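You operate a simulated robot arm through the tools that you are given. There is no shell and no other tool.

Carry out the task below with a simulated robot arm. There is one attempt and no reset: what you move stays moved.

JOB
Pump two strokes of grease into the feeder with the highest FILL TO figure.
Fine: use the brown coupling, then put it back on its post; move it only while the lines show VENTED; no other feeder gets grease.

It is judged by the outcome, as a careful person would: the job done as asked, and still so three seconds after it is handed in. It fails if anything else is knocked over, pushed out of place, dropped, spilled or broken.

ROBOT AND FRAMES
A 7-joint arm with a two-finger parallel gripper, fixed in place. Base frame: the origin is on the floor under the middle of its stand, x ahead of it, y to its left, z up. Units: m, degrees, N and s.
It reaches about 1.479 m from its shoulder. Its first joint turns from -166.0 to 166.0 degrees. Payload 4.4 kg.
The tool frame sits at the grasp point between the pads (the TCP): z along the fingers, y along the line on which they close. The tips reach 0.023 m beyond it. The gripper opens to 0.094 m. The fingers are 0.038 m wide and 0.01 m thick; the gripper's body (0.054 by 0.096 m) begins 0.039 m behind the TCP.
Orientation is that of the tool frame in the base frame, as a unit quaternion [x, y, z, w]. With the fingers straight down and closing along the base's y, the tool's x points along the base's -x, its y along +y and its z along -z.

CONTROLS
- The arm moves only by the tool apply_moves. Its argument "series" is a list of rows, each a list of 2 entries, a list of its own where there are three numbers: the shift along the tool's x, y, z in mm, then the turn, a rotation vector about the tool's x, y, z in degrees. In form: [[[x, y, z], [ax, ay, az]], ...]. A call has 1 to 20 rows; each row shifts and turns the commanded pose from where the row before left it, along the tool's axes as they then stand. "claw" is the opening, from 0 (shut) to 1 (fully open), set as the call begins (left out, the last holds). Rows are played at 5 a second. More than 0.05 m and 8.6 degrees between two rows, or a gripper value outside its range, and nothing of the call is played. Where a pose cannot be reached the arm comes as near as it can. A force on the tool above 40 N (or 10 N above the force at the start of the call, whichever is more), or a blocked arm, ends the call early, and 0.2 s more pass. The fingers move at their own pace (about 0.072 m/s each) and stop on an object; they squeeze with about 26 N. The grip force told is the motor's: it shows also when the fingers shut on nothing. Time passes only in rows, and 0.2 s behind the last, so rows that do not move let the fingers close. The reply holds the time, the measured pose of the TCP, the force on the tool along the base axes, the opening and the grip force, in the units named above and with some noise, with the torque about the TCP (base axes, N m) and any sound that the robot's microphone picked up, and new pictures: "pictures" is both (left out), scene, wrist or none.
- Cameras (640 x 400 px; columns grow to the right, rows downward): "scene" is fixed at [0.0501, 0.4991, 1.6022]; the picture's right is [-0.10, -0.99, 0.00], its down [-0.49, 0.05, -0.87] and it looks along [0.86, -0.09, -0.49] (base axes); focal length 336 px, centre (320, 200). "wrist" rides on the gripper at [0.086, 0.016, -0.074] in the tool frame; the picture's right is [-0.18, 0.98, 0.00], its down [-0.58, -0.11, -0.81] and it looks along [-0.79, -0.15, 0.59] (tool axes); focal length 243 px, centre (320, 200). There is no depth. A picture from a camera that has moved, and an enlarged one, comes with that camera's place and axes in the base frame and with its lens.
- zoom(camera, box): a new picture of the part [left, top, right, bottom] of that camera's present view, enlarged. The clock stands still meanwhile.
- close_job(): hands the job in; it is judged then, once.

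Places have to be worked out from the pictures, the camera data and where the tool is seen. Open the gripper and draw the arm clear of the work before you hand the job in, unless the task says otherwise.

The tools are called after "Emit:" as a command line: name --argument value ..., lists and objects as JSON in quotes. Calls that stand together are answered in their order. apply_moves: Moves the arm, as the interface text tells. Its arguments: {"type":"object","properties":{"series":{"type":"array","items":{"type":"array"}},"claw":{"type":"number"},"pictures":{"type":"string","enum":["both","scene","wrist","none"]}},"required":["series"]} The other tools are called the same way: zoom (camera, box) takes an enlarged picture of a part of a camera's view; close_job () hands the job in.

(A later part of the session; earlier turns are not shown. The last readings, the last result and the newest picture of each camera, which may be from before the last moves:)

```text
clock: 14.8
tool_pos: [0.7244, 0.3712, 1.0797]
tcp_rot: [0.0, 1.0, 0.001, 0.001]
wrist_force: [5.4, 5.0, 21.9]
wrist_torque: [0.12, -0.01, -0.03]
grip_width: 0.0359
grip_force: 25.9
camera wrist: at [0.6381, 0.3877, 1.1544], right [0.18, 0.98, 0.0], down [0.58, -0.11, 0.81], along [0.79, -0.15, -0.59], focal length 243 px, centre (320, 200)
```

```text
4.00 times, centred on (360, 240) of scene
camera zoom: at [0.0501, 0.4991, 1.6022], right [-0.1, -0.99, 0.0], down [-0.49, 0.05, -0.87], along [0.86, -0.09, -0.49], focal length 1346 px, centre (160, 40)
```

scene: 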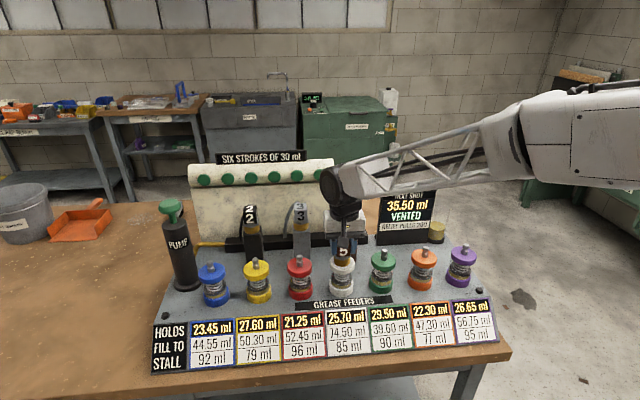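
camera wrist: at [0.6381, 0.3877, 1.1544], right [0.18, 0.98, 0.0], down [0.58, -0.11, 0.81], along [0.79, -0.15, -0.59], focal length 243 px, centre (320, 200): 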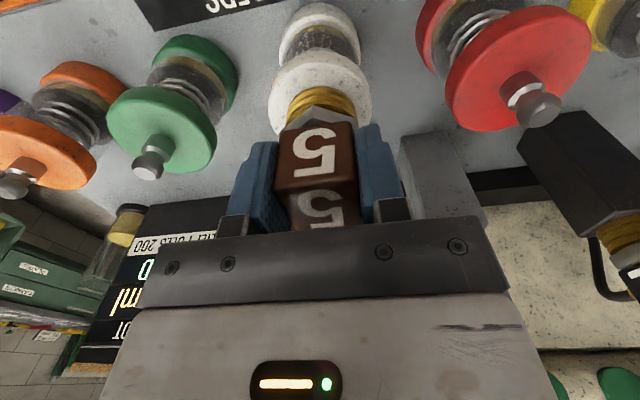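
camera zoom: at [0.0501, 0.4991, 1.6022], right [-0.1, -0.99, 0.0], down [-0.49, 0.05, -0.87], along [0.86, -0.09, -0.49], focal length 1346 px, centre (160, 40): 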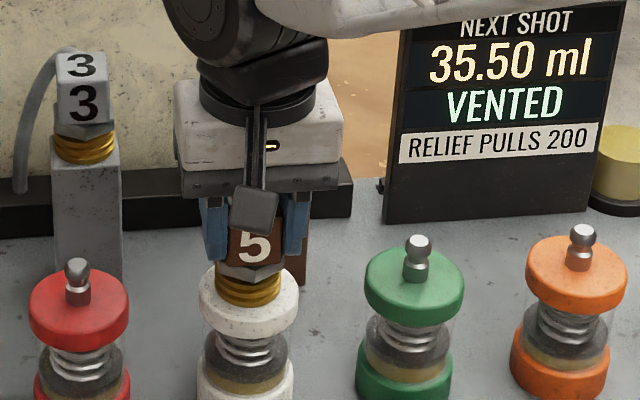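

The coupling is firmly seated at z≈1.0797 (22 N of resistance, brass flush on the cap). I'll relieve the pressure and open the jaws.

Emit:
apply_moves --series '[[[0, 0, -0.8], [0, 0, 0]], [[0, 0, 0], [0, 0, 0]]]' --pictures "none"

Emit:
apply_moves --series '[[[0, 0, 0], [0, 0, 0]], [[0, 0, 0], [0, 0, 0]], [[0, 0, 0], [0, 0, 0]]]' --claw 0.75 --pictures "both"

```text
clock: 15.4
tool_pos: [0.7247, 0.3702, 1.0791]
tcp_rot: [-0.001, 1.0, 0.0, 0.0]
wrist_force: [3.7, 8.5, 20.7]
wrist_torque: [0.17, 0.0, 0.0]
grip_width: 0.036
grip_force: 25.8
```

```text
clock: 16.2
tool_pos: [0.7237, 0.3701, 1.0788]
tcp_rot: [0.0, 1.0, 0.001, -0.001]
wrist_force: [0.0, 0.2, 0.4]
wrist_torque: [-0.01, 0.01, 0.03]
grip_width: 0.0703
grip_force: 0.0
camera wrist: at [0.638, 0.3872, 1.1533], right [0.18, 0.98, 0.0], down [0.58, -0.11, 0.81], along [0.79, -0.15, -0.59], focal length 243 px, centre (320, 200)
```

scene: 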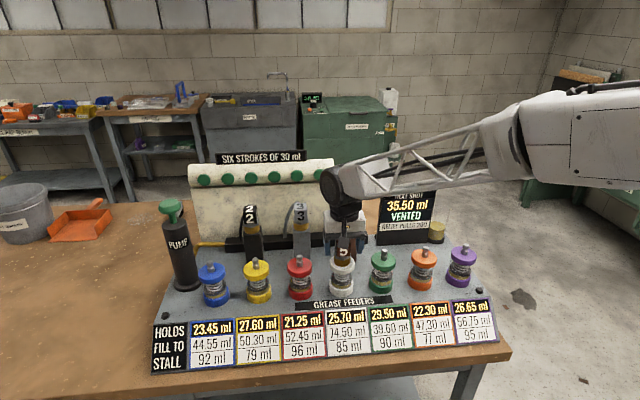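
wrist: 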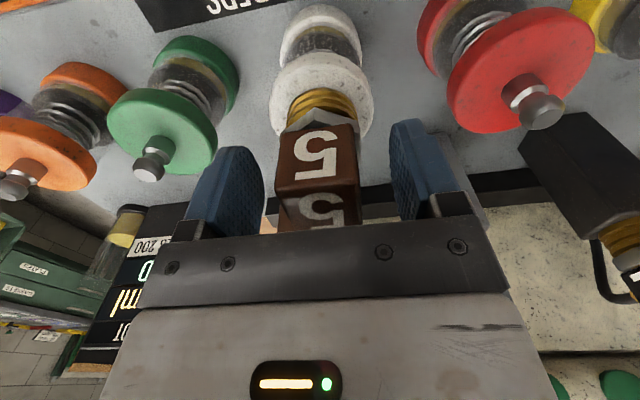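

Released, with zero force. I'll rise straight up, check that the coupling stays put, and then see whether the display has changed.

Emit:
apply_moves --series '[[[0, 0, -15], [0, 0, 0]], [[0, 0, -30], [0, 0, 0]], [[0, 0, -40], [0, 0, 0]], [[0, 0, -45], [0, 0, 0]], [[0, 0, -45], [0, 0, 0]], [[0, 0, -45], [0, 0, 0]], [[0, 20, 0], [0, 0, 0]], [[0, 45, 0], [0, 0, 0]], [[0, 45, 0], [0, 0, 0]], [[0, 0, 0], [0, 0, 0]]]' --pictures "both"

Emit:
zoom --camera "scene" --box '[296, 190, 456, 290]'

```text
clock: 18.4
tool_pos: [0.7261, 0.4809, 1.3007]
tcp_rot: [0.0, 1.0, 0.0, 0.0]
wrist_force: [0.2, -0.2, -0.2]
wrist_torque: [-0.02, 0.01, -0.05]
grip_width: 0.0706
grip_force: 0.0
camera wrist: at [0.6385, 0.498, 1.3745], right [0.18, 0.98, 0.0], down [0.58, -0.11, 0.81], along [0.79, -0.15, -0.59], focal length 243 px, centre (320, 200)
```

scene: 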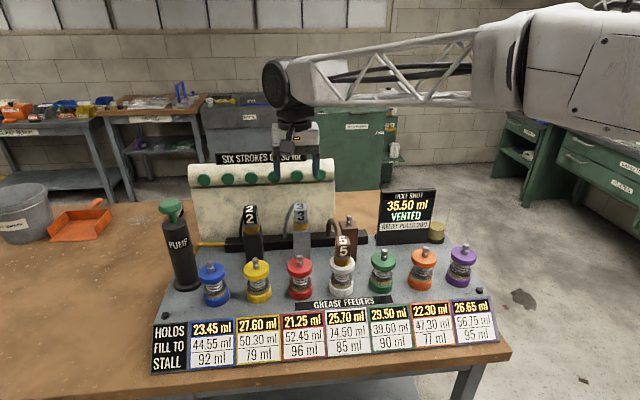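
wrist: 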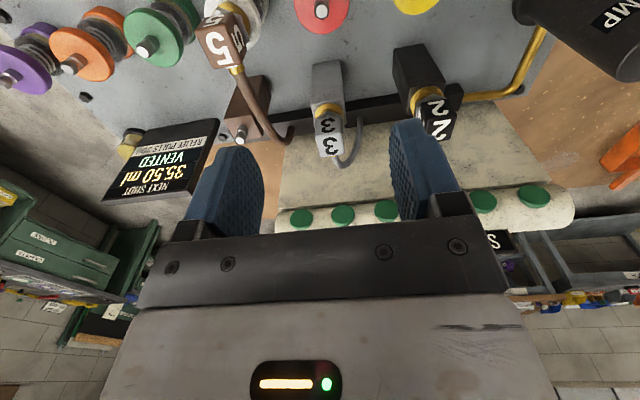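

```text
4.00 times, centred on (376, 240) of scene
camera zoom: at [0.0501, 0.4991, 1.6022], right [-0.1, -0.99, 0.0], down [-0.49, 0.05, -0.87], along [0.86, -0.09, -0.49], focal length 1346 px, centre (96, 40)
```

zoom: 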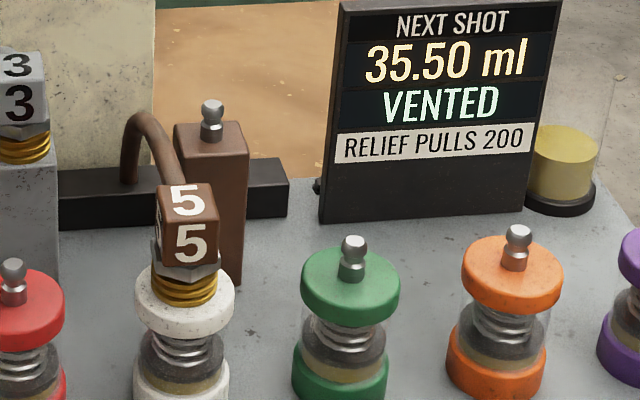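

The coupling stays seated on white. Next I'll close the jaws and move to a hover above the pump knob, estimated at (0.782, 0.786, 1.19).

Emit:
apply_moves --series '[[[-8, 43, 0], [0, 0, 0]], [[-8, 43, 0], [0, 0, 0]], [[-8, 43, 0], [0, 0, 0]], [[-8, 43, 0], [0, 0, 0]], [[-8, 43, 0], [0, 0, 0]], [[-8, 43, 0], [0, 0, 0]], [[-8, 43, 0], [0, 0, 0]], [[0, 0, 0], [0, 0, 0]], [[0, 0, 0], [0, 0, 0]]]' --claw 0 --pictures "both"

Emit:
zoom --camera "wrist" --box '[240, 0, 400, 100]'

Emit:
zoom --camera "scene" --box '[120, 130, 248, 210]'

```text
clock: 20.4
tool_pos: [0.7807, 0.7821, 1.2968]
tcp_rot: [-0.001, 1.0, 0.001, 0.001]
wrist_force: [-0.6, 0.3, -0.6]
wrist_torque: [0.01, -0.03, -0.01]
grip_width: 0.0
grip_force: 26.1
camera wrist: at [0.6933, 0.799, 1.3729], right [0.18, 0.98, 0.0], down [0.58, -0.11, 0.81], along [0.79, -0.15, -0.59], focal length 243 px, centre (320, 200)
```

scene: 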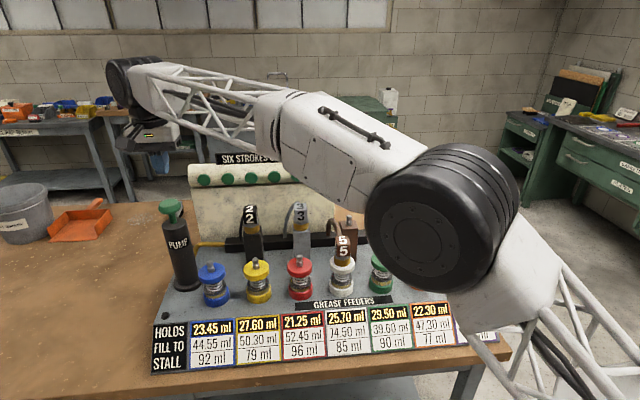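
wrist: 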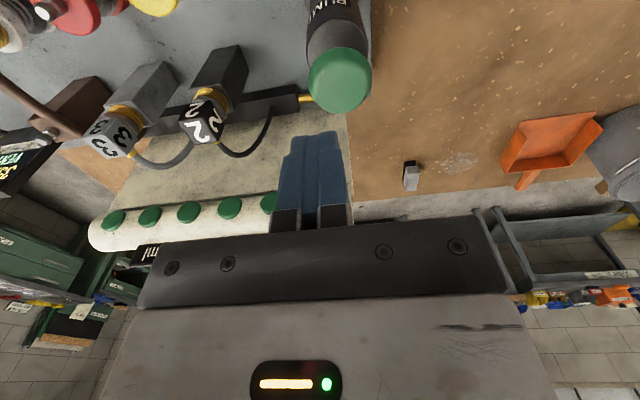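

```text
4.00 times, centred on (320, 50) of wrist
camera zoom: at [0.6933, 0.799, 1.3729], right [0.18, 0.98, 0.0], down [0.58, -0.11, 0.81], along [0.79, -0.15, -0.59], focal length 970 px, centre (320, 800)
```

zoom: 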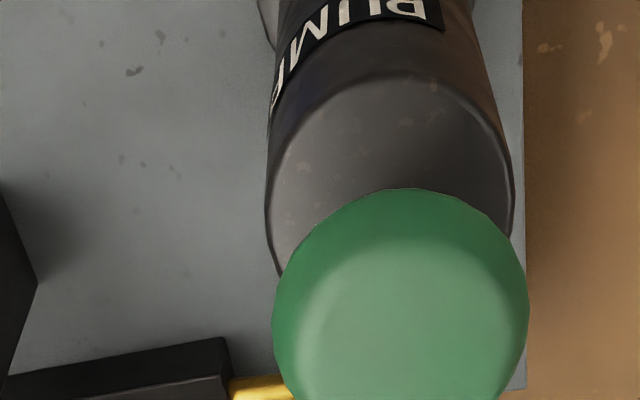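

```text
5.00 times, centred on (184, 170) of scene
camera zoom: at [0.0501, 0.4991, 1.6022], right [-0.1, -0.99, 0.0], down [-0.49, 0.05, -0.87], along [0.86, -0.09, -0.49], focal length 1682 px, centre (1000, 350)
```

zoom: 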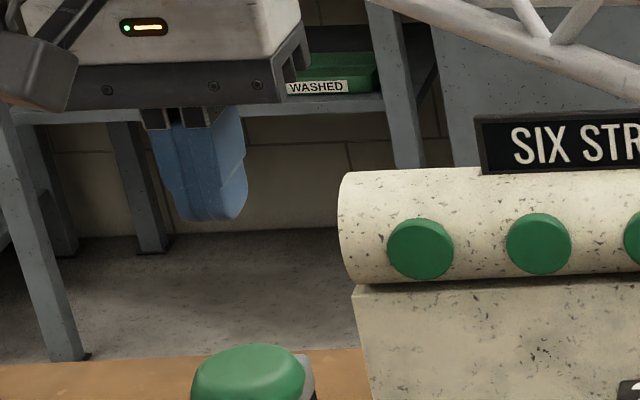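

The knob is about 55 mm wide, centred near (0.795, 0.795), with its top at z≈1.185. I'll centre over it and descend to just above.

Emit:
apply_moves --series '[[[-15, 13, 10], [0, 0, 0]], [[0, 0, 25], [0, 0, 0]], [[0, 0, 25], [0, 0, 0]], [[0, 0, 10], [0, 0, 0]], [[0, 0, 0], [0, 0, 0]]]' --pictures "both"

Emit:
zoom --camera "scene" --box '[110, 150, 238, 230]'

Emit:
zoom --camera "wrist" --box '[240, 60, 400, 160]'

```text
clock: 21.6
tool_pos: [0.7951, 0.7949, 1.2299]
tcp_rot: [0.0, 1.0, 0.001, 0.0]
wrist_force: [-0.7, 0.3, -0.4]
wrist_torque: [0.0, 0.02, 0.0]
grip_width: 0.0004
grip_force: 26.1
camera wrist: at [0.7089, 0.8119, 1.3041], right [0.18, 0.98, 0.0], down [0.58, -0.11, 0.81], along [0.79, -0.15, -0.59], focal length 243 px, centre (320, 200)
```

scene: 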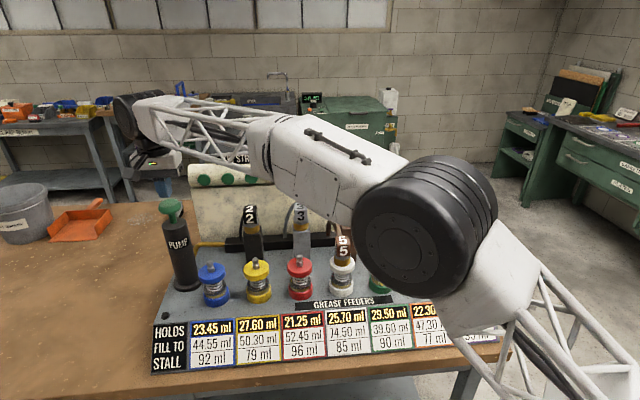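
wrist: 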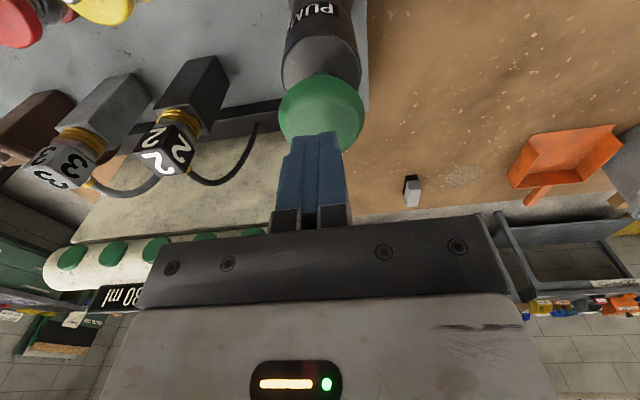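

```text
5.00 times, centred on (174, 190) of scene
camera zoom: at [0.0501, 0.4991, 1.6022], right [-0.1, -0.99, 0.0], down [-0.49, 0.05, -0.87], along [0.86, -0.09, -0.49], focal length 1682 px, centre (1050, 250)
```

zoom: 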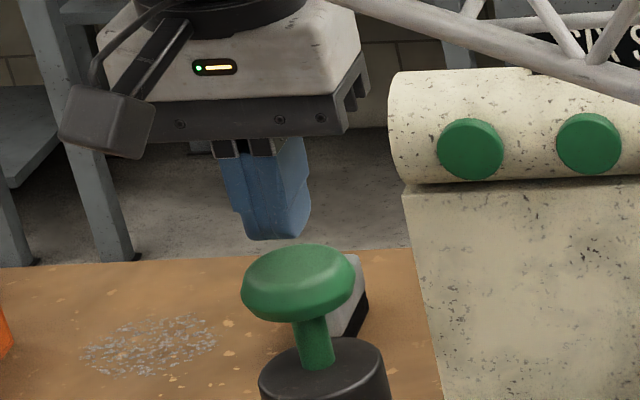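

```text
4.00 times, centred on (320, 110) of wrist
camera zoom: at [0.7089, 0.8119, 1.3041], right [0.18, 0.98, 0.0], down [0.58, -0.11, 0.81], along [0.79, -0.15, -0.59], focal length 970 px, centre (320, 560)
```

zoom: 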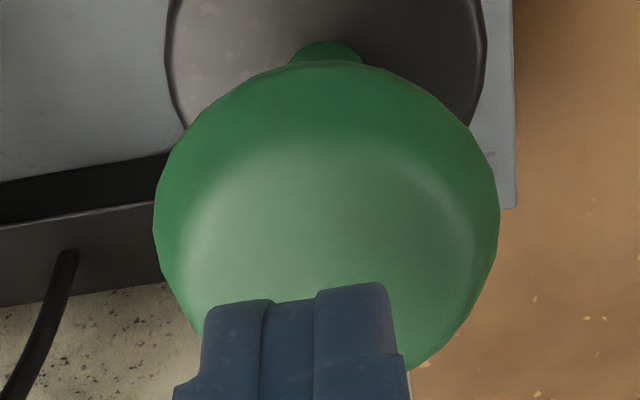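

The fingertips are centred over the knob and about 20 mm above it. I'll lower gently until contact.

Emit:
apply_moves --series '[[[0, 0, 10], [0, 0, 0]], [[0, 0, 6], [0, 0, 0]], [[0, 0, 2], [0, 0, 0]], [[0, 0, 2], [0, 0, 0]], [[0, 0, 2], [0, 0, 0]], [[0, 0, 0], [0, 0, 0]]]' --pictures "wrist"

Emit:
zoom --camera "scene" --box '[110, 150, 238, 230]'

```text
clock: 23.0
tool_pos: [0.7959, 0.7943, 1.2075]
tcp_rot: [0.0, 1.0, 0.0, 0.0]
wrist_force: [0.3, -1.3, 3.0]
wrist_torque: [-0.01, 0.04, 0.06]
grip_width: 0.0001
grip_force: 26.2
camera wrist: at [0.7089, 0.8112, 1.2826], right [0.18, 0.98, 0.0], down [0.58, -0.11, 0.81], along [0.79, -0.15, -0.59], focal length 243 px, centre (320, 200)
```

wrist: 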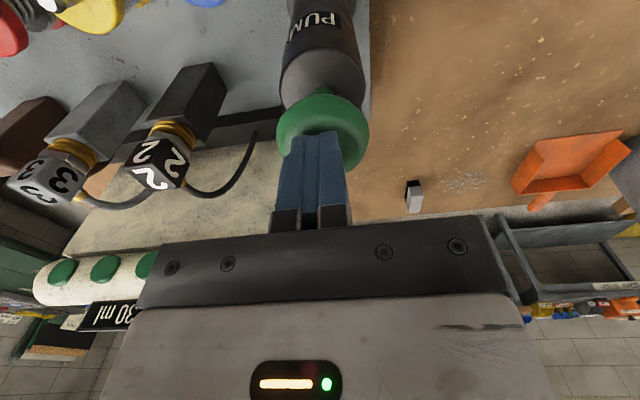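

```text
5.00 times, centred on (174, 190) of scene
camera zoom: at [0.0501, 0.4991, 1.6022], right [-0.1, -0.99, 0.0], down [-0.49, 0.05, -0.87], along [0.86, -0.09, -0.49], focal length 1682 px, centre (1050, 250)
```

zoom: 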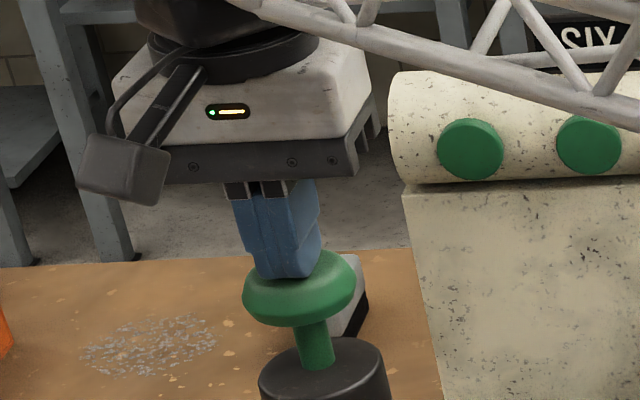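

Light contact (3 N) at TCP z≈1.2075. Now I'll press the knob down steadily for stroke one, watching the force.

Emit:
apply_moves --series '[[[0, 0, 3], [0, 0, 0]], [[0, 0, 3], [0, 0, 0]], [[0, 0, 3], [0, 0, 0]], [[0, 0, 3], [0, 0, 0]], [[0, 0, 3], [0, 0, 0]], [[0, 0, 3], [0, 0, 0]]]' --pictures "both"

Emit:
zoom --camera "scene" --box '[110, 150, 238, 230]'

```text
clock: 24.4
tool_pos: [0.7965, 0.7938, 1.189]
tcp_rot: [-0.001, 1.0, -0.001, -0.001]
wrist_force: [-0.1, 4.0, 8.6]
wrist_torque: [0.13, 0.08, -0.06]
grip_width: 0.0
grip_force: 25.5
camera wrist: at [0.7089, 0.8117, 1.2651], right [0.18, 0.98, 0.0], down [0.58, -0.11, 0.81], along [0.79, -0.15, -0.59], focal length 243 px, centre (320, 200)
```

scene: 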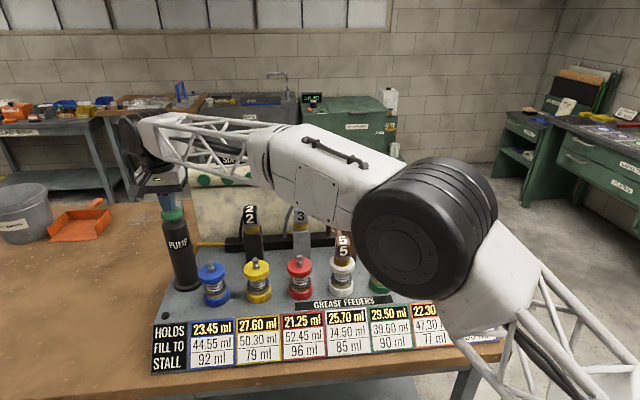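
wrist: 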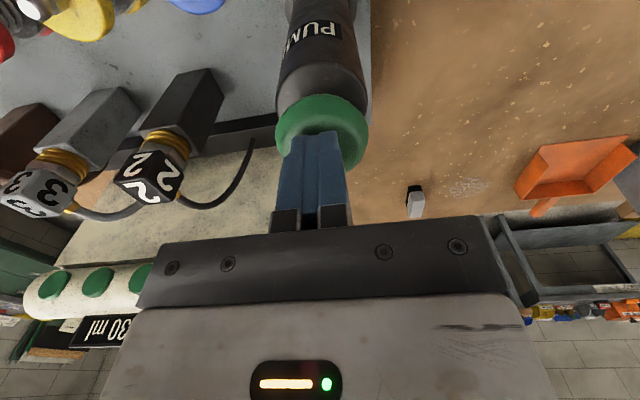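

```text
5.00 times, centred on (174, 190) of scene
camera zoom: at [0.0501, 0.4991, 1.6022], right [-0.1, -0.99, 0.0], down [-0.49, 0.05, -0.87], along [0.86, -0.09, -0.49], focal length 1682 px, centre (1050, 250)
```

zoom: 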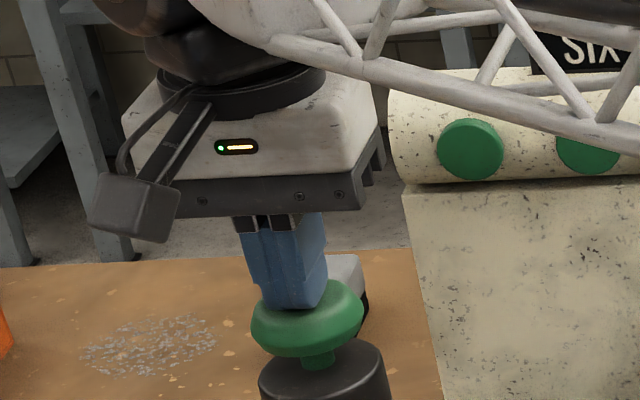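

The knob is 18 mm down at about 9 N with a small gap remaining. I'll continue to the bottom of the stroke in smaller steps.

Emit:
apply_moves --series '[[[0, 0, 2], [0, 0, 0]], [[0, 0, 2], [0, 0, 0]], [[0, 0, 2], [0, 0, 0]], [[0, 0, 1.5], [0, 0, 0]], [[0, 0, 1.5], [0, 0, 0]]]' --pictures "both"

Emit:
zoom --camera "scene" --box '[110, 150, 238, 230]'

Emit:
zoom --camera "scene" --box '[230, 280, 430, 370]'

```text
clock: 25.6
tool_pos: [0.7955, 0.7952, 1.183]
tcp_rot: [0.0, 1.0, 0.0, 0.0]
wrist_force: [0.7, 2.6, 26.7]
wrist_torque: [0.05, 0.24, -0.09]
grip_width: 0.0002
grip_force: 26.2
camera wrist: at [0.7085, 0.811, 1.258], right [0.18, 0.98, 0.0], down [0.58, -0.11, 0.81], along [0.79, -0.15, -0.59], focal length 243 px, centre (320, 200)
```

scene: 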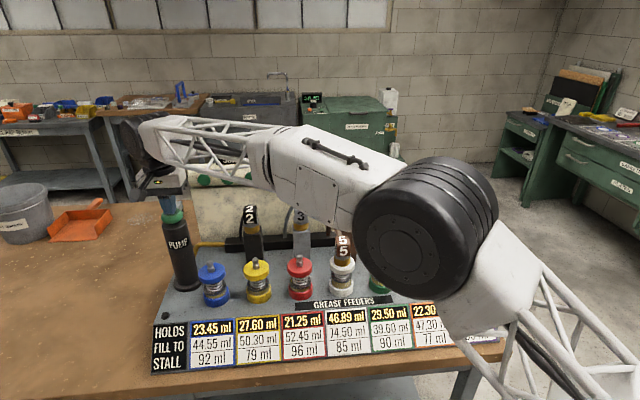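
wrist: 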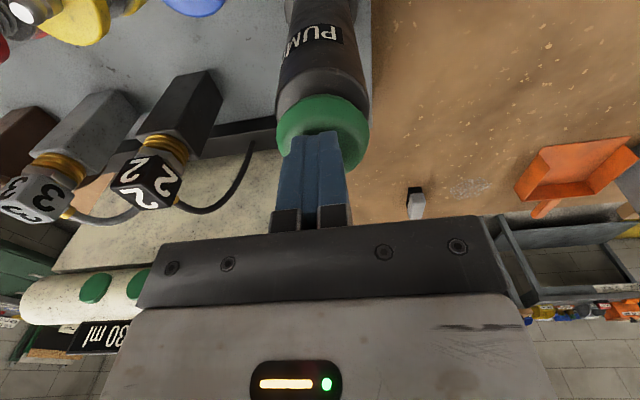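

```text
5.00 times, centred on (174, 190) of scene
camera zoom: at [0.0501, 0.4991, 1.6022], right [-0.1, -0.99, 0.0], down [-0.49, 0.05, -0.87], along [0.86, -0.09, -0.49], focal length 1682 px, centre (1050, 250)
```

zoom: 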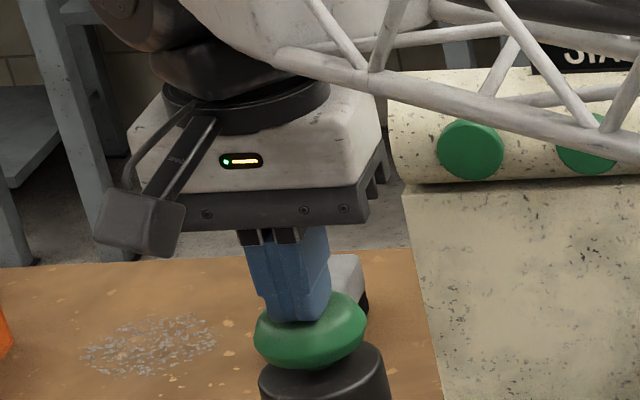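

```text
3.20 times, centred on (330, 325) of scene
camera zoom: at [0.0501, 0.4991, 1.6022], right [-0.1, -0.99, 0.0], down [-0.49, 0.05, -0.87], along [0.86, -0.09, -0.49], focal length 1077 px, centre (288, -200)
```

zoom: 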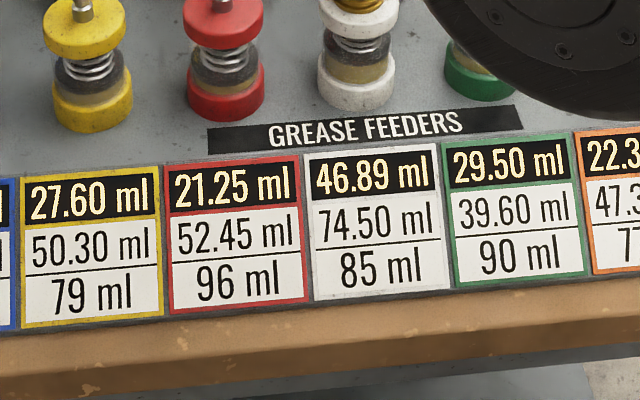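

White now reads 46.89 ml and may still be flowing. The knob is on its stop (27 N). I'll hold briefly and see where the figure settles.

Emit:
apply_moves --series '[[[0, 0, 0], [0, 0, 0]], [[0, 0, 0], [0, 0, 0]], [[0, 0, 0], [0, 0, 0]]]' --pictures "scene"

Emit:
zoom --camera "scene" --box '[230, 280, 430, 370]'

```text
clock: 26.4
tool_pos: [0.7956, 0.7946, 1.184]
tcp_rot: [0.0, 1.0, 0.001, 0.002]
wrist_force: [-2.4, -4.1, 8.2]
wrist_torque: [-0.08, 0.24, 0.04]
grip_width: 0.0
grip_force: 26.1
stopped in row 3: the force on the tool passed its limit at 40 N (the readings are from after the stop); the commanded pose is now the measured one
```

scene: 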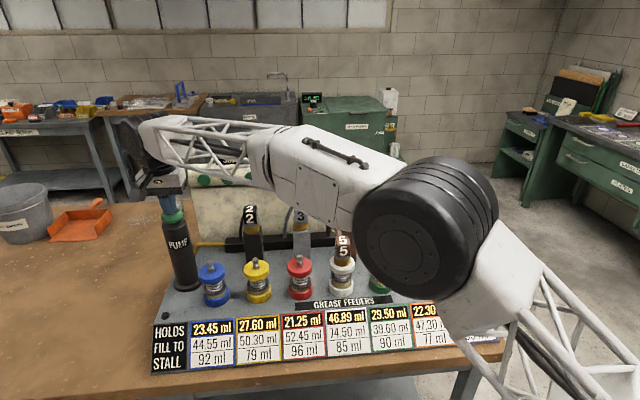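

```text
3.20 times, centred on (330, 325) of scene
camera zoom: at [0.0501, 0.4991, 1.6022], right [-0.1, -0.99, 0.0], down [-0.49, 0.05, -0.87], along [0.86, -0.09, -0.49], focal length 1077 px, centre (288, -200)
```

zoom: 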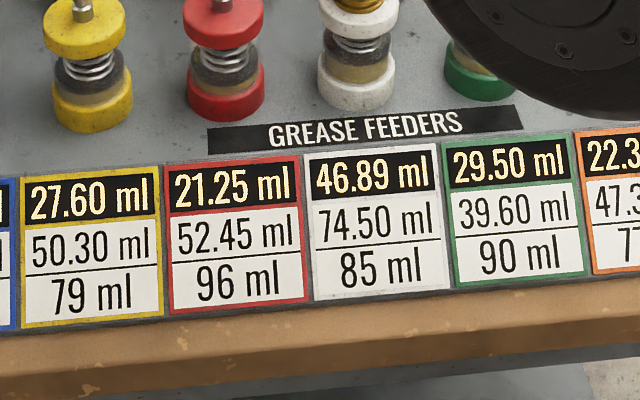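

White settled at 46.89 ml (+21.19), with the knob on its stop. I'll raise off the knob and move back toward the middle so I can read the display.

Emit:
apply_moves --series '[[[0, 0, -8], [0, 0, 0]], [[0, 0, -12], [0, 0, 0]], [[0, 0, -20], [0, 0, 0]], [[0, 0, -20], [0, 0, 0]], [[0, 0, -20], [0, 0, 0]], [[0, 0, 0], [0, 0, 0]]]' --pictures "both"

Emit:
zoom --camera "scene" --box '[110, 150, 238, 230]'

Emit:
zoom --camera "wrist" --box '[0, 60, 128, 200]'

```text
clock: 27.9
tool_pos: [0.7947, 0.7931, 1.2618]
tcp_rot: [0.001, 1.0, 0.0, 0.001]
wrist_force: [0.3, -0.8, 0.0]
wrist_torque: [-0.01, 0.03, -0.03]
grip_width: 0.0
grip_force: 26.5
camera wrist: at [0.7079, 0.8104, 1.3366], right [0.18, 0.98, 0.0], down [0.58, -0.11, 0.81], along [0.79, -0.15, -0.59], focal length 243 px, centre (320, 200)
```

scene: 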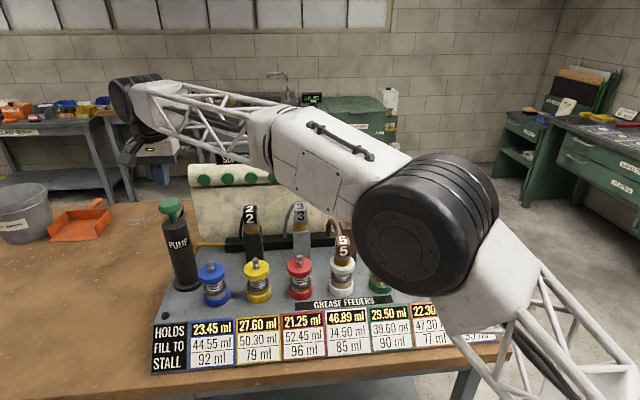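
wrist: 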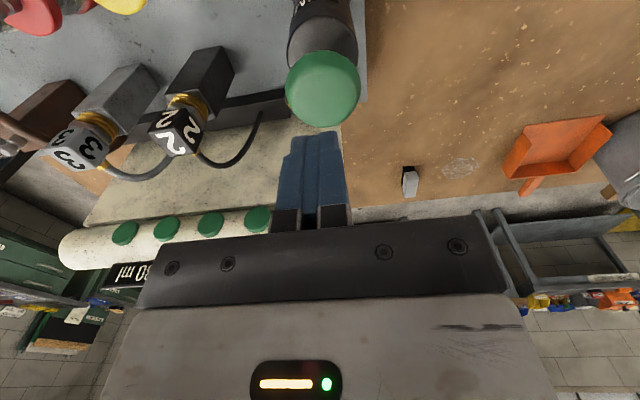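

```text
5.00 times, centred on (174, 190) of scene
camera zoom: at [0.0501, 0.4991, 1.6022], right [-0.1, -0.99, 0.0], down [-0.49, 0.05, -0.87], along [0.86, -0.09, -0.49], focal length 1682 px, centre (1050, 250)
```

zoom: 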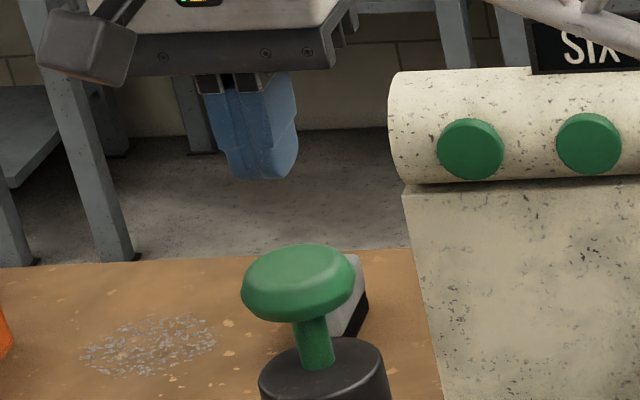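

```text
2.86 times, centred on (64, 130) of wrist
camera zoom: at [0.7079, 0.8104, 1.3366], right [0.18, 0.98, 0.0], down [0.58, -0.11, 0.81], along [0.79, -0.15, -0.59], focal length 693 px, centre (1051, 400)
```

zoom: 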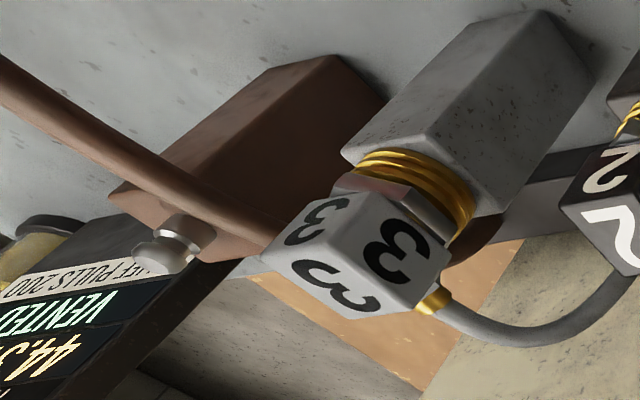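

The knob sprang back fully. A glimpse of the display shows VENTED and a new "44.3…" next shot. I'll swing back toward the middle to read it properly.

Emit:
apply_moves --series '[[[5, -40, -10], [0, 0, 0]], [[5, -45, -10], [0, 0, 0]], [[5, -45, -10], [0, 0, 0]], [[5, -45, 0], [0, 0, 0]], [[5, -45, 0], [0, 0, 0]], [[5, -45, 0], [0, 0, 0]], [[0, 0, 0], [0, 0, 0]]]' --pictures "both"

Emit:
zoom --camera "scene" --box '[320, 180, 480, 280]'

Emit:
zoom --camera "scene" --box '[230, 280, 430, 370]'

Emit:
zoom --camera "wrist" --box '[60, 20, 380, 220]'

```text
clock: 29.4
tool_pos: [0.7663, 0.5298, 1.2907]
tcp_rot: [0.0, 1.0, 0.001, 0.002]
wrist_force: [0.1, -0.2, -0.1]
wrist_torque: [-0.02, -0.01, 0.0]
grip_width: 0.0
grip_force: 25.5
camera wrist: at [0.6789, 0.5476, 1.3664], right [0.18, 0.98, 0.0], down [0.58, -0.11, 0.81], along [0.79, -0.15, -0.59], focal length 243 px, centre (320, 200)
```

scene: 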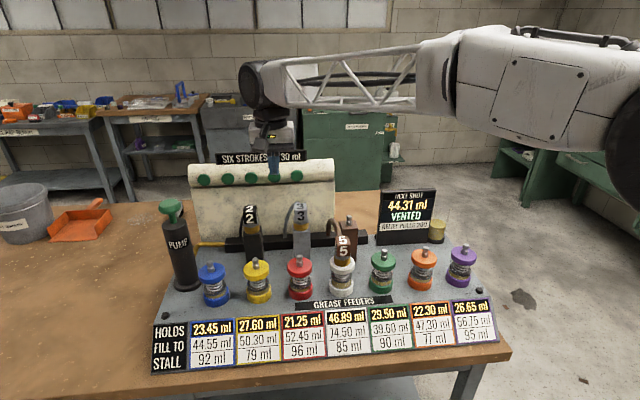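
wrist: 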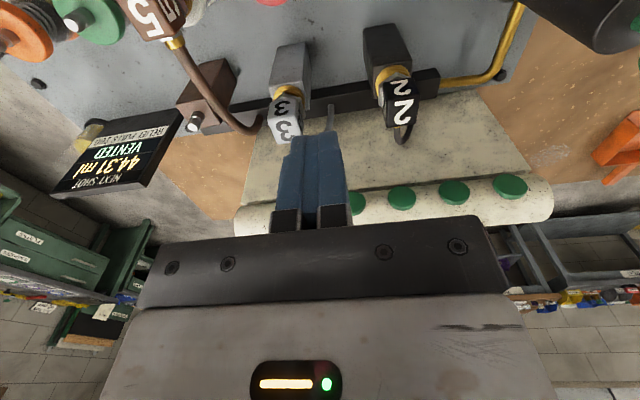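

```text
4.00 times, centred on (400, 230) of scene
camera zoom: at [0.0501, 0.4991, 1.6022], right [-0.1, -0.99, 0.0], down [-0.49, 0.05, -0.87], along [0.86, -0.09, -0.49], focal length 1346 px, centre (0, 80)
```

zoom: 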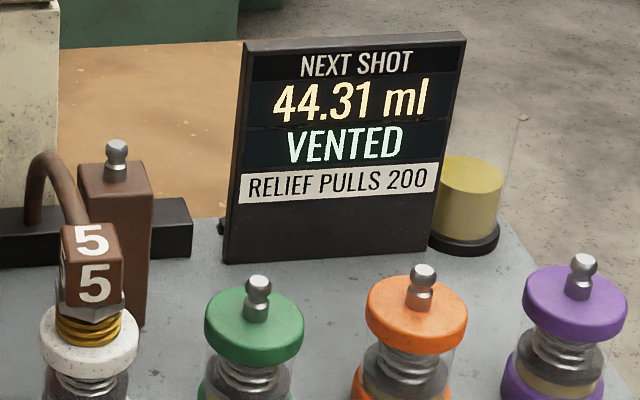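

```text
3.20 times, centred on (330, 325) of scene
camera zoom: at [0.0501, 0.4991, 1.6022], right [-0.1, -0.99, 0.0], down [-0.49, 0.05, -0.87], along [0.86, -0.09, -0.49], focal length 1077 px, centre (288, -200)
```

zoom: 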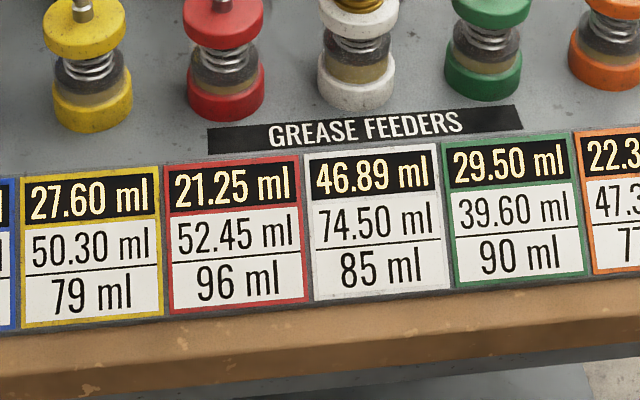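

```text
2.00 times, centred on (220, 120) of wrist
camera zoom: at [0.6789, 0.5476, 1.3664], right [0.18, 0.98, 0.0], down [0.58, -0.11, 0.81], along [0.79, -0.15, -0.59], focal length 485 px, centre (520, 360)
```

zoom: 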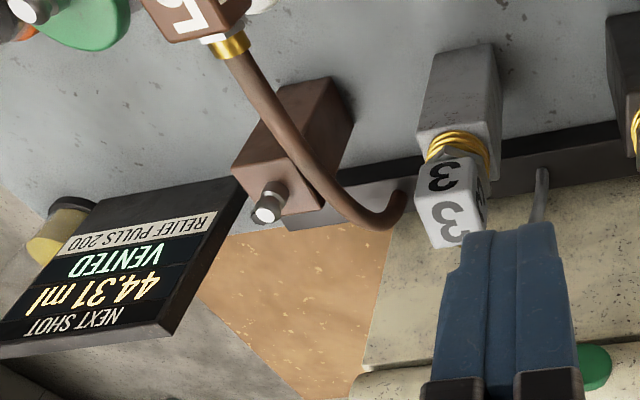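

The display now reads 44.31 ml and VENTED: 14.31 ml stayed in the line from the first shot, plus 30 ml for the next stroke. White holds 46.89 and no other feeder changed. One full stroke is in, so I'll return over the knob for the second.

Emit:
apply_moves --series '[[[-5, 45, 0], [0, 0, 0]], [[-5, 45, 0], [0, 0, 0]], [[-5, 45, 0], [0, 0, 0]], [[-5, 45, 0], [0, 0, 0]], [[-5, 45, 0], [0, 0, 0]], [[-5, 40, 10], [0, 0, 0]], [[0, 0, 20], [0, 0, 0]], [[0, 0, 20], [0, 0, 0]], [[0, 0, 20], [0, 0, 0]], [[0, 0, 0], [0, 0, 0]]]' --pictures "wrist"

Emit:
zoom --camera "wrist" --box '[240, 60, 400, 160]'

Emit:
zoom --camera "scene" --box '[110, 150, 238, 230]'

```text
clock: 31.6
tool_pos: [0.795, 0.795, 1.2218]
tcp_rot: [0.0, 1.0, 0.001, 0.0]
wrist_force: [-0.6, 0.3, -0.3]
wrist_torque: [-0.03, 0.0, -0.01]
grip_width: 0.0
grip_force: 26.2
camera wrist: at [0.7079, 0.811, 1.2975], right [0.18, 0.98, 0.0], down [0.58, -0.11, 0.81], along [0.79, -0.15, -0.59], focal length 243 px, centre (320, 200)
```

wrist: 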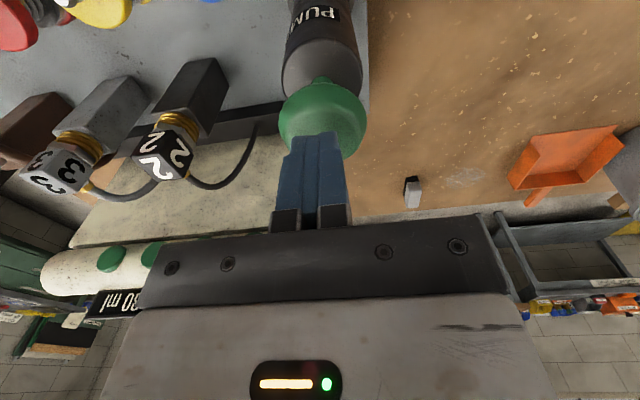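

```text
4.00 times, centred on (320, 110) of wrist
camera zoom: at [0.7079, 0.811, 1.2975], right [0.18, 0.98, 0.0], down [0.58, -0.11, 0.81], along [0.79, -0.15, -0.59], focal length 970 px, centre (320, 560)
```

zoom: 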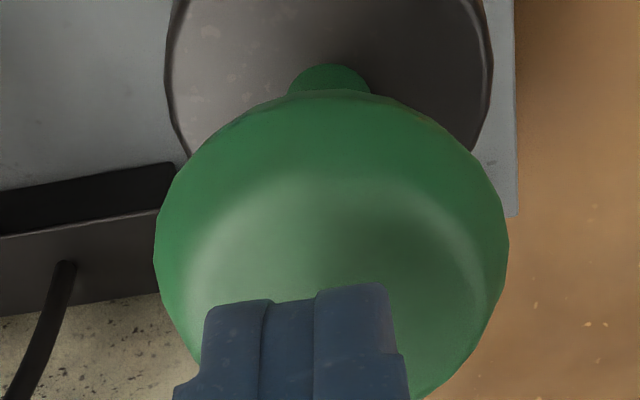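

```text
5.00 times, centred on (174, 190) of scene
camera zoom: at [0.0501, 0.4991, 1.6022], right [-0.1, -0.99, 0.0], down [-0.49, 0.05, -0.87], along [0.86, -0.09, -0.49], focal length 1682 px, centre (1050, 250)
```

zoom: 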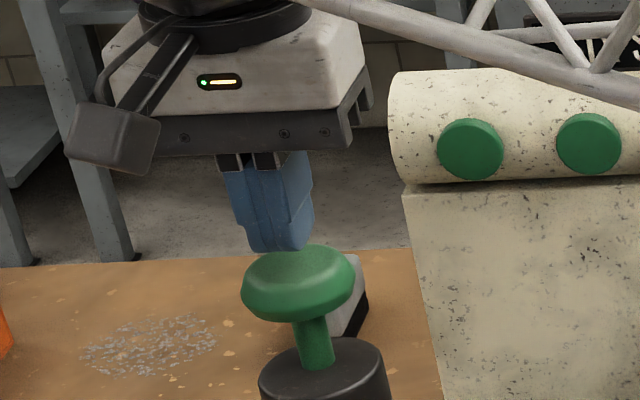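

The fingertips are centred above the knob, which is fully up. I'll press the second full stroke now, using the same depth as the first.

Emit:
apply_moves --series '[[[0, 0, 6], [0, 0, 0]], [[0, 0, 6], [0, 0, 0]], [[0, 0, 3], [0, 0, 0]], [[0, 0, 3], [0, 0, 0]], [[0, 0, 3], [0, 0, 0]], [[0, 0, 3], [0, 0, 0]], [[0, 0, 3], [0, 0, 0]], [[0, 0, 3], [0, 0, 0]], [[0, 0, 3], [0, 0, 0]], [[0, 0, 2.5], [0, 0, 0]], [[0, 0, 2], [0, 0, 0]], [[0, 0, 1.5], [0, 0, 0]], [[0, 0, 1], [0, 0, 0]]]' --pictures "both"

Emit:
zoom --camera "scene" --box '[230, 280, 430, 370]'

Emit:
zoom --camera "scene" --box '[110, 150, 238, 230]'

```text
clock: 34.5
tool_pos: [0.7954, 0.7949, 1.1842]
tcp_rot: [0.0, 1.0, 0.001, 0.002]
wrist_force: [4.2, 1.3, 15.3]
wrist_torque: [0.02, 0.22, -0.09]
grip_width: 0.0
grip_force: 25.6
camera wrist: at [0.7083, 0.8111, 1.2584], right [0.18, 0.98, 0.0], down [0.58, -0.11, 0.81], along [0.79, -0.15, -0.59], focal length 243 px, centre (320, 200)
```

scene: 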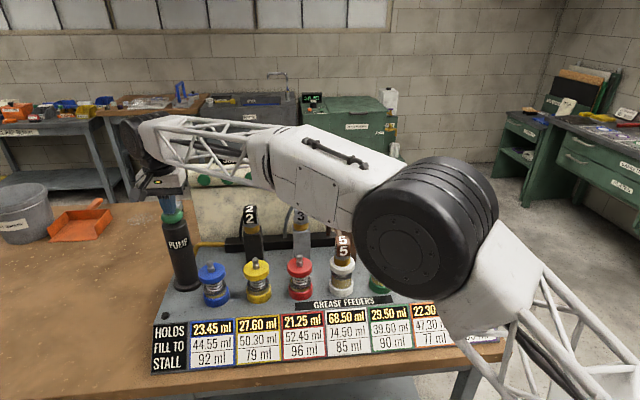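
wrist: 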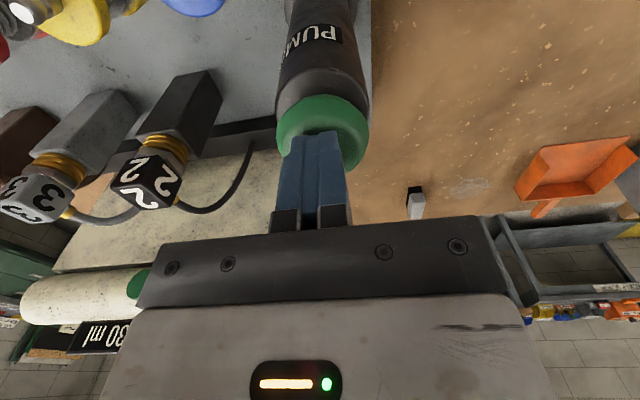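

```text
3.20 times, centred on (330, 325) of scene
camera zoom: at [0.0501, 0.4991, 1.6022], right [-0.1, -0.99, 0.0], down [-0.49, 0.05, -0.87], along [0.86, -0.09, -0.49], focal length 1077 px, centre (288, -200)
```

zoom: 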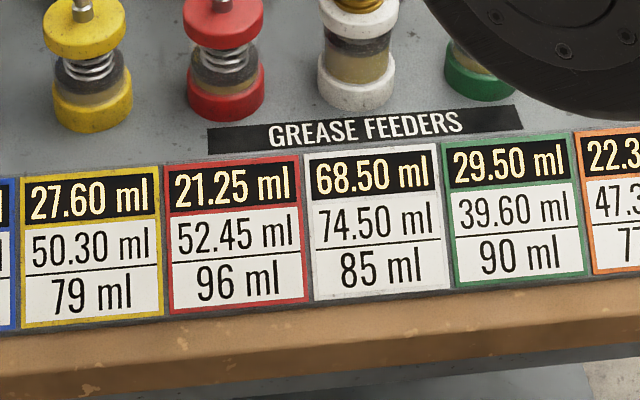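

```text
5.00 times, centred on (174, 190) of scene
camera zoom: at [0.0501, 0.4991, 1.6022], right [-0.1, -0.99, 0.0], down [-0.49, 0.05, -0.87], along [0.86, -0.09, -0.49], focal length 1682 px, centre (1050, 250)
```

zoom: 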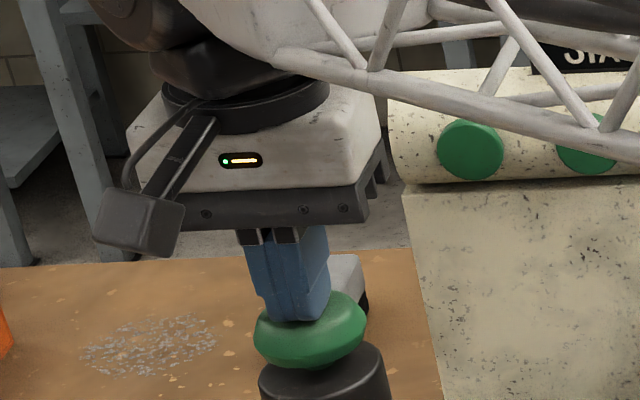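

White now reads 68.50 ml and the knob is at its stop, so the second stroke is in. I'll lift off the knob and move back toward white, checking the display for VENTED before touching the coupling.

Emit:
apply_moves --series '[[[0, 0, -8], [0, 0, 0]], [[0, 0, -12], [0, 0, 0]], [[0, 0, -25], [0, 0, 0]], [[0, 0, -35], [0, 0, 0]], [[0, 0, -35], [0, 0, 0]], [[10, -40, 0], [0, 0, 0]], [[10, -45, 0], [0, 0, 0]], [[10, -45, 0], [0, 0, 0]], [[10, -45, 0], [0, 0, 0]], [[10, -45, 0], [0, 0, 0]], [[10, -45, 0], [0, 0, 0]], [[0, 0, 0], [0, 0, 0]]]' --pictures "both"

Emit:
zoom --camera "scene" --box '[320, 180, 480, 280]'

Emit:
zoom --camera "scene" --box '[150, 280, 510, 380]'

Emit:
zoom --camera "scene" --box '[180, 145, 340, 245]'

```text
clock: 37.0
tool_pos: [0.7321, 0.5291, 1.2962]
tcp_rot: [0.0, 1.0, 0.0, 0.001]
wrist_force: [0.3, 0.3, -0.1]
wrist_torque: [-0.01, -0.01, 0.0]
grip_width: 0.0
grip_force: 26.2
camera wrist: at [0.6466, 0.5455, 1.3703], right [0.18, 0.98, 0.0], down [0.58, -0.11, 0.81], along [0.79, -0.15, -0.59], focal length 243 px, centre (320, 200)
```

scene: 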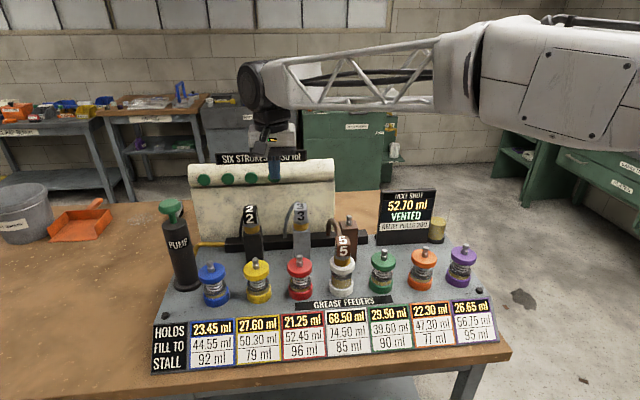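
wrist: 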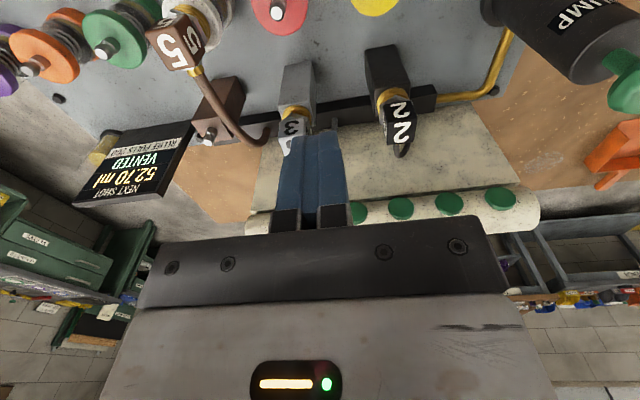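

```text
4.00 times, centred on (400, 230) of scene
camera zoom: at [0.0501, 0.4991, 1.6022], right [-0.1, -0.99, 0.0], down [-0.49, 0.05, -0.87], along [0.86, -0.09, -0.49], focal length 1346 px, centre (0, 80)
```

zoom: 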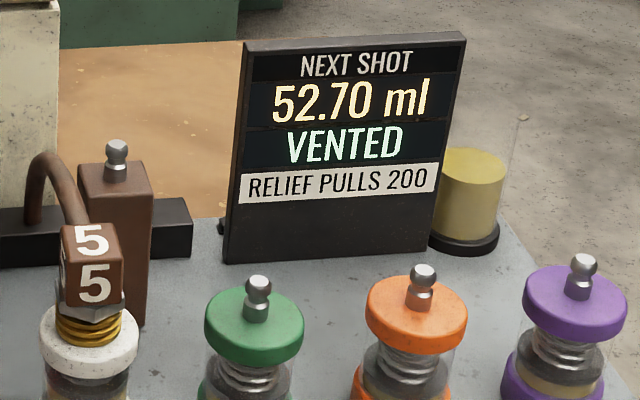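

```text
1.78 times, centred on (330, 330) of scene
camera zoom: at [0.0501, 0.4991, 1.6022], right [-0.1, -0.99, 0.0], down [-0.49, 0.05, -0.87], along [0.86, -0.09, -0.49], focal length 598 px, centre (302, -31)
```

zoom: 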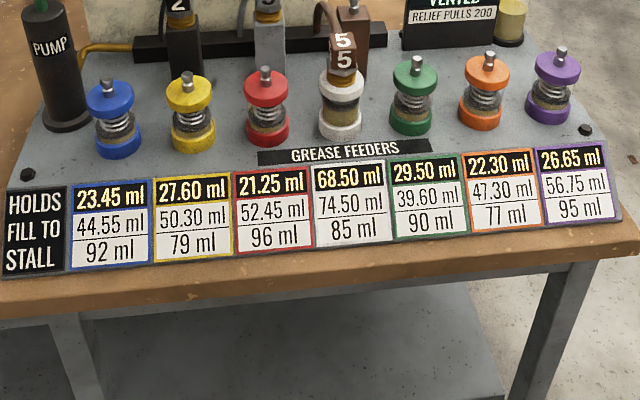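

```text
4.00 times, centred on (260, 195) of scene
camera zoom: at [0.0501, 0.4991, 1.6022], right [-0.1, -0.99, 0.0], down [-0.49, 0.05, -0.87], along [0.86, -0.09, -0.49], focal length 1346 px, centre (560, 220)
```

zoom: 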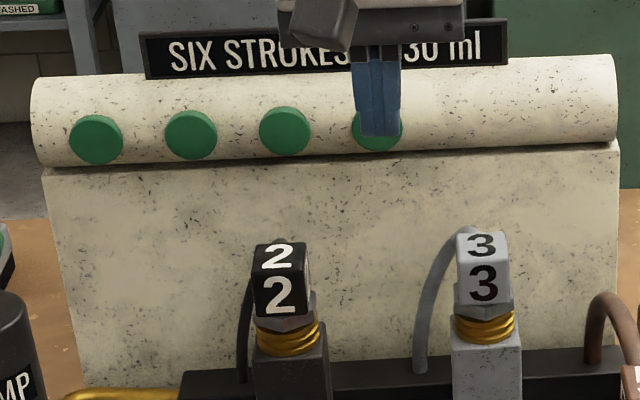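

Display: 52.70 ml and VENTED. White holds 68.50, the other six are unchanged, and two of the six stroke dots are used. I'll move above the coupling on white with the jaws open and check alignment.

Emit:
apply_moves --series '[[[2.5, -40, 0], [0, 0, 0]], [[2.5, -40, 0], [0, 0, 0]], [[2.5, -40, 0], [0, 0, 0]], [[2, -38, 0], [0, 0, 0]], [[0, 0, 25], [0, 0, 0]], [[0, 0, 25], [0, 0, 0]], [[0, 0, 20], [0, 0, 0]], [[0, 0, 0], [0, 0, 0]], [[0, 0, 0], [0, 0, 0]]]' --claw 0.8 --pictures "both"

Emit:
zoom --camera "wrist" --box '[240, 0, 400, 100]'

```text
clock: 39.0
tool_pos: [0.7279, 0.3709, 1.2254]
tcp_rot: [0.0, 1.0, 0.001, 0.0]
wrist_force: [-0.9, 0.7, -0.5]
wrist_torque: [-0.01, -0.01, 0.01]
grip_width: 0.0754
grip_force: 0.1
camera wrist: at [0.6408, 0.3878, 1.3004], right [0.18, 0.98, 0.0], down [0.58, -0.11, 0.81], along [0.79, -0.15, -0.59], focal length 243 px, centre (320, 200)
```

scene: 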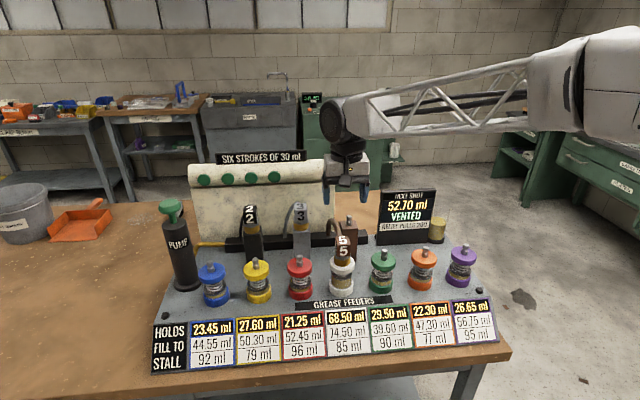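
wrist: 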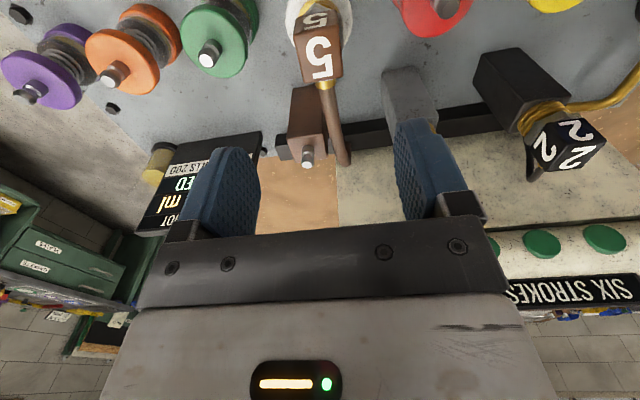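

```text
4.00 times, centred on (320, 50) of wrist
camera zoom: at [0.6408, 0.3878, 1.3004], right [0.18, 0.98, 0.0], down [0.58, -0.11, 0.81], along [0.79, -0.15, -0.59], focal length 970 px, centre (320, 800)
```

zoom: 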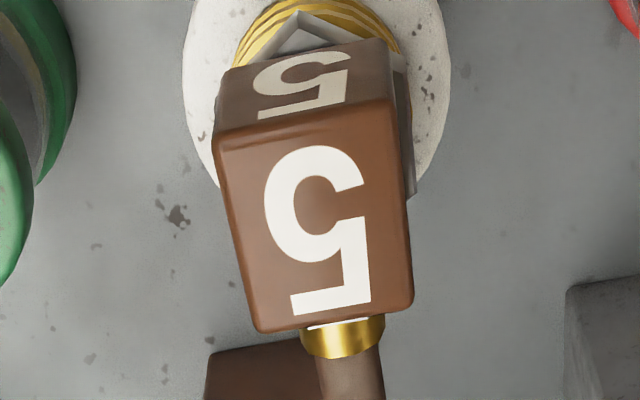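

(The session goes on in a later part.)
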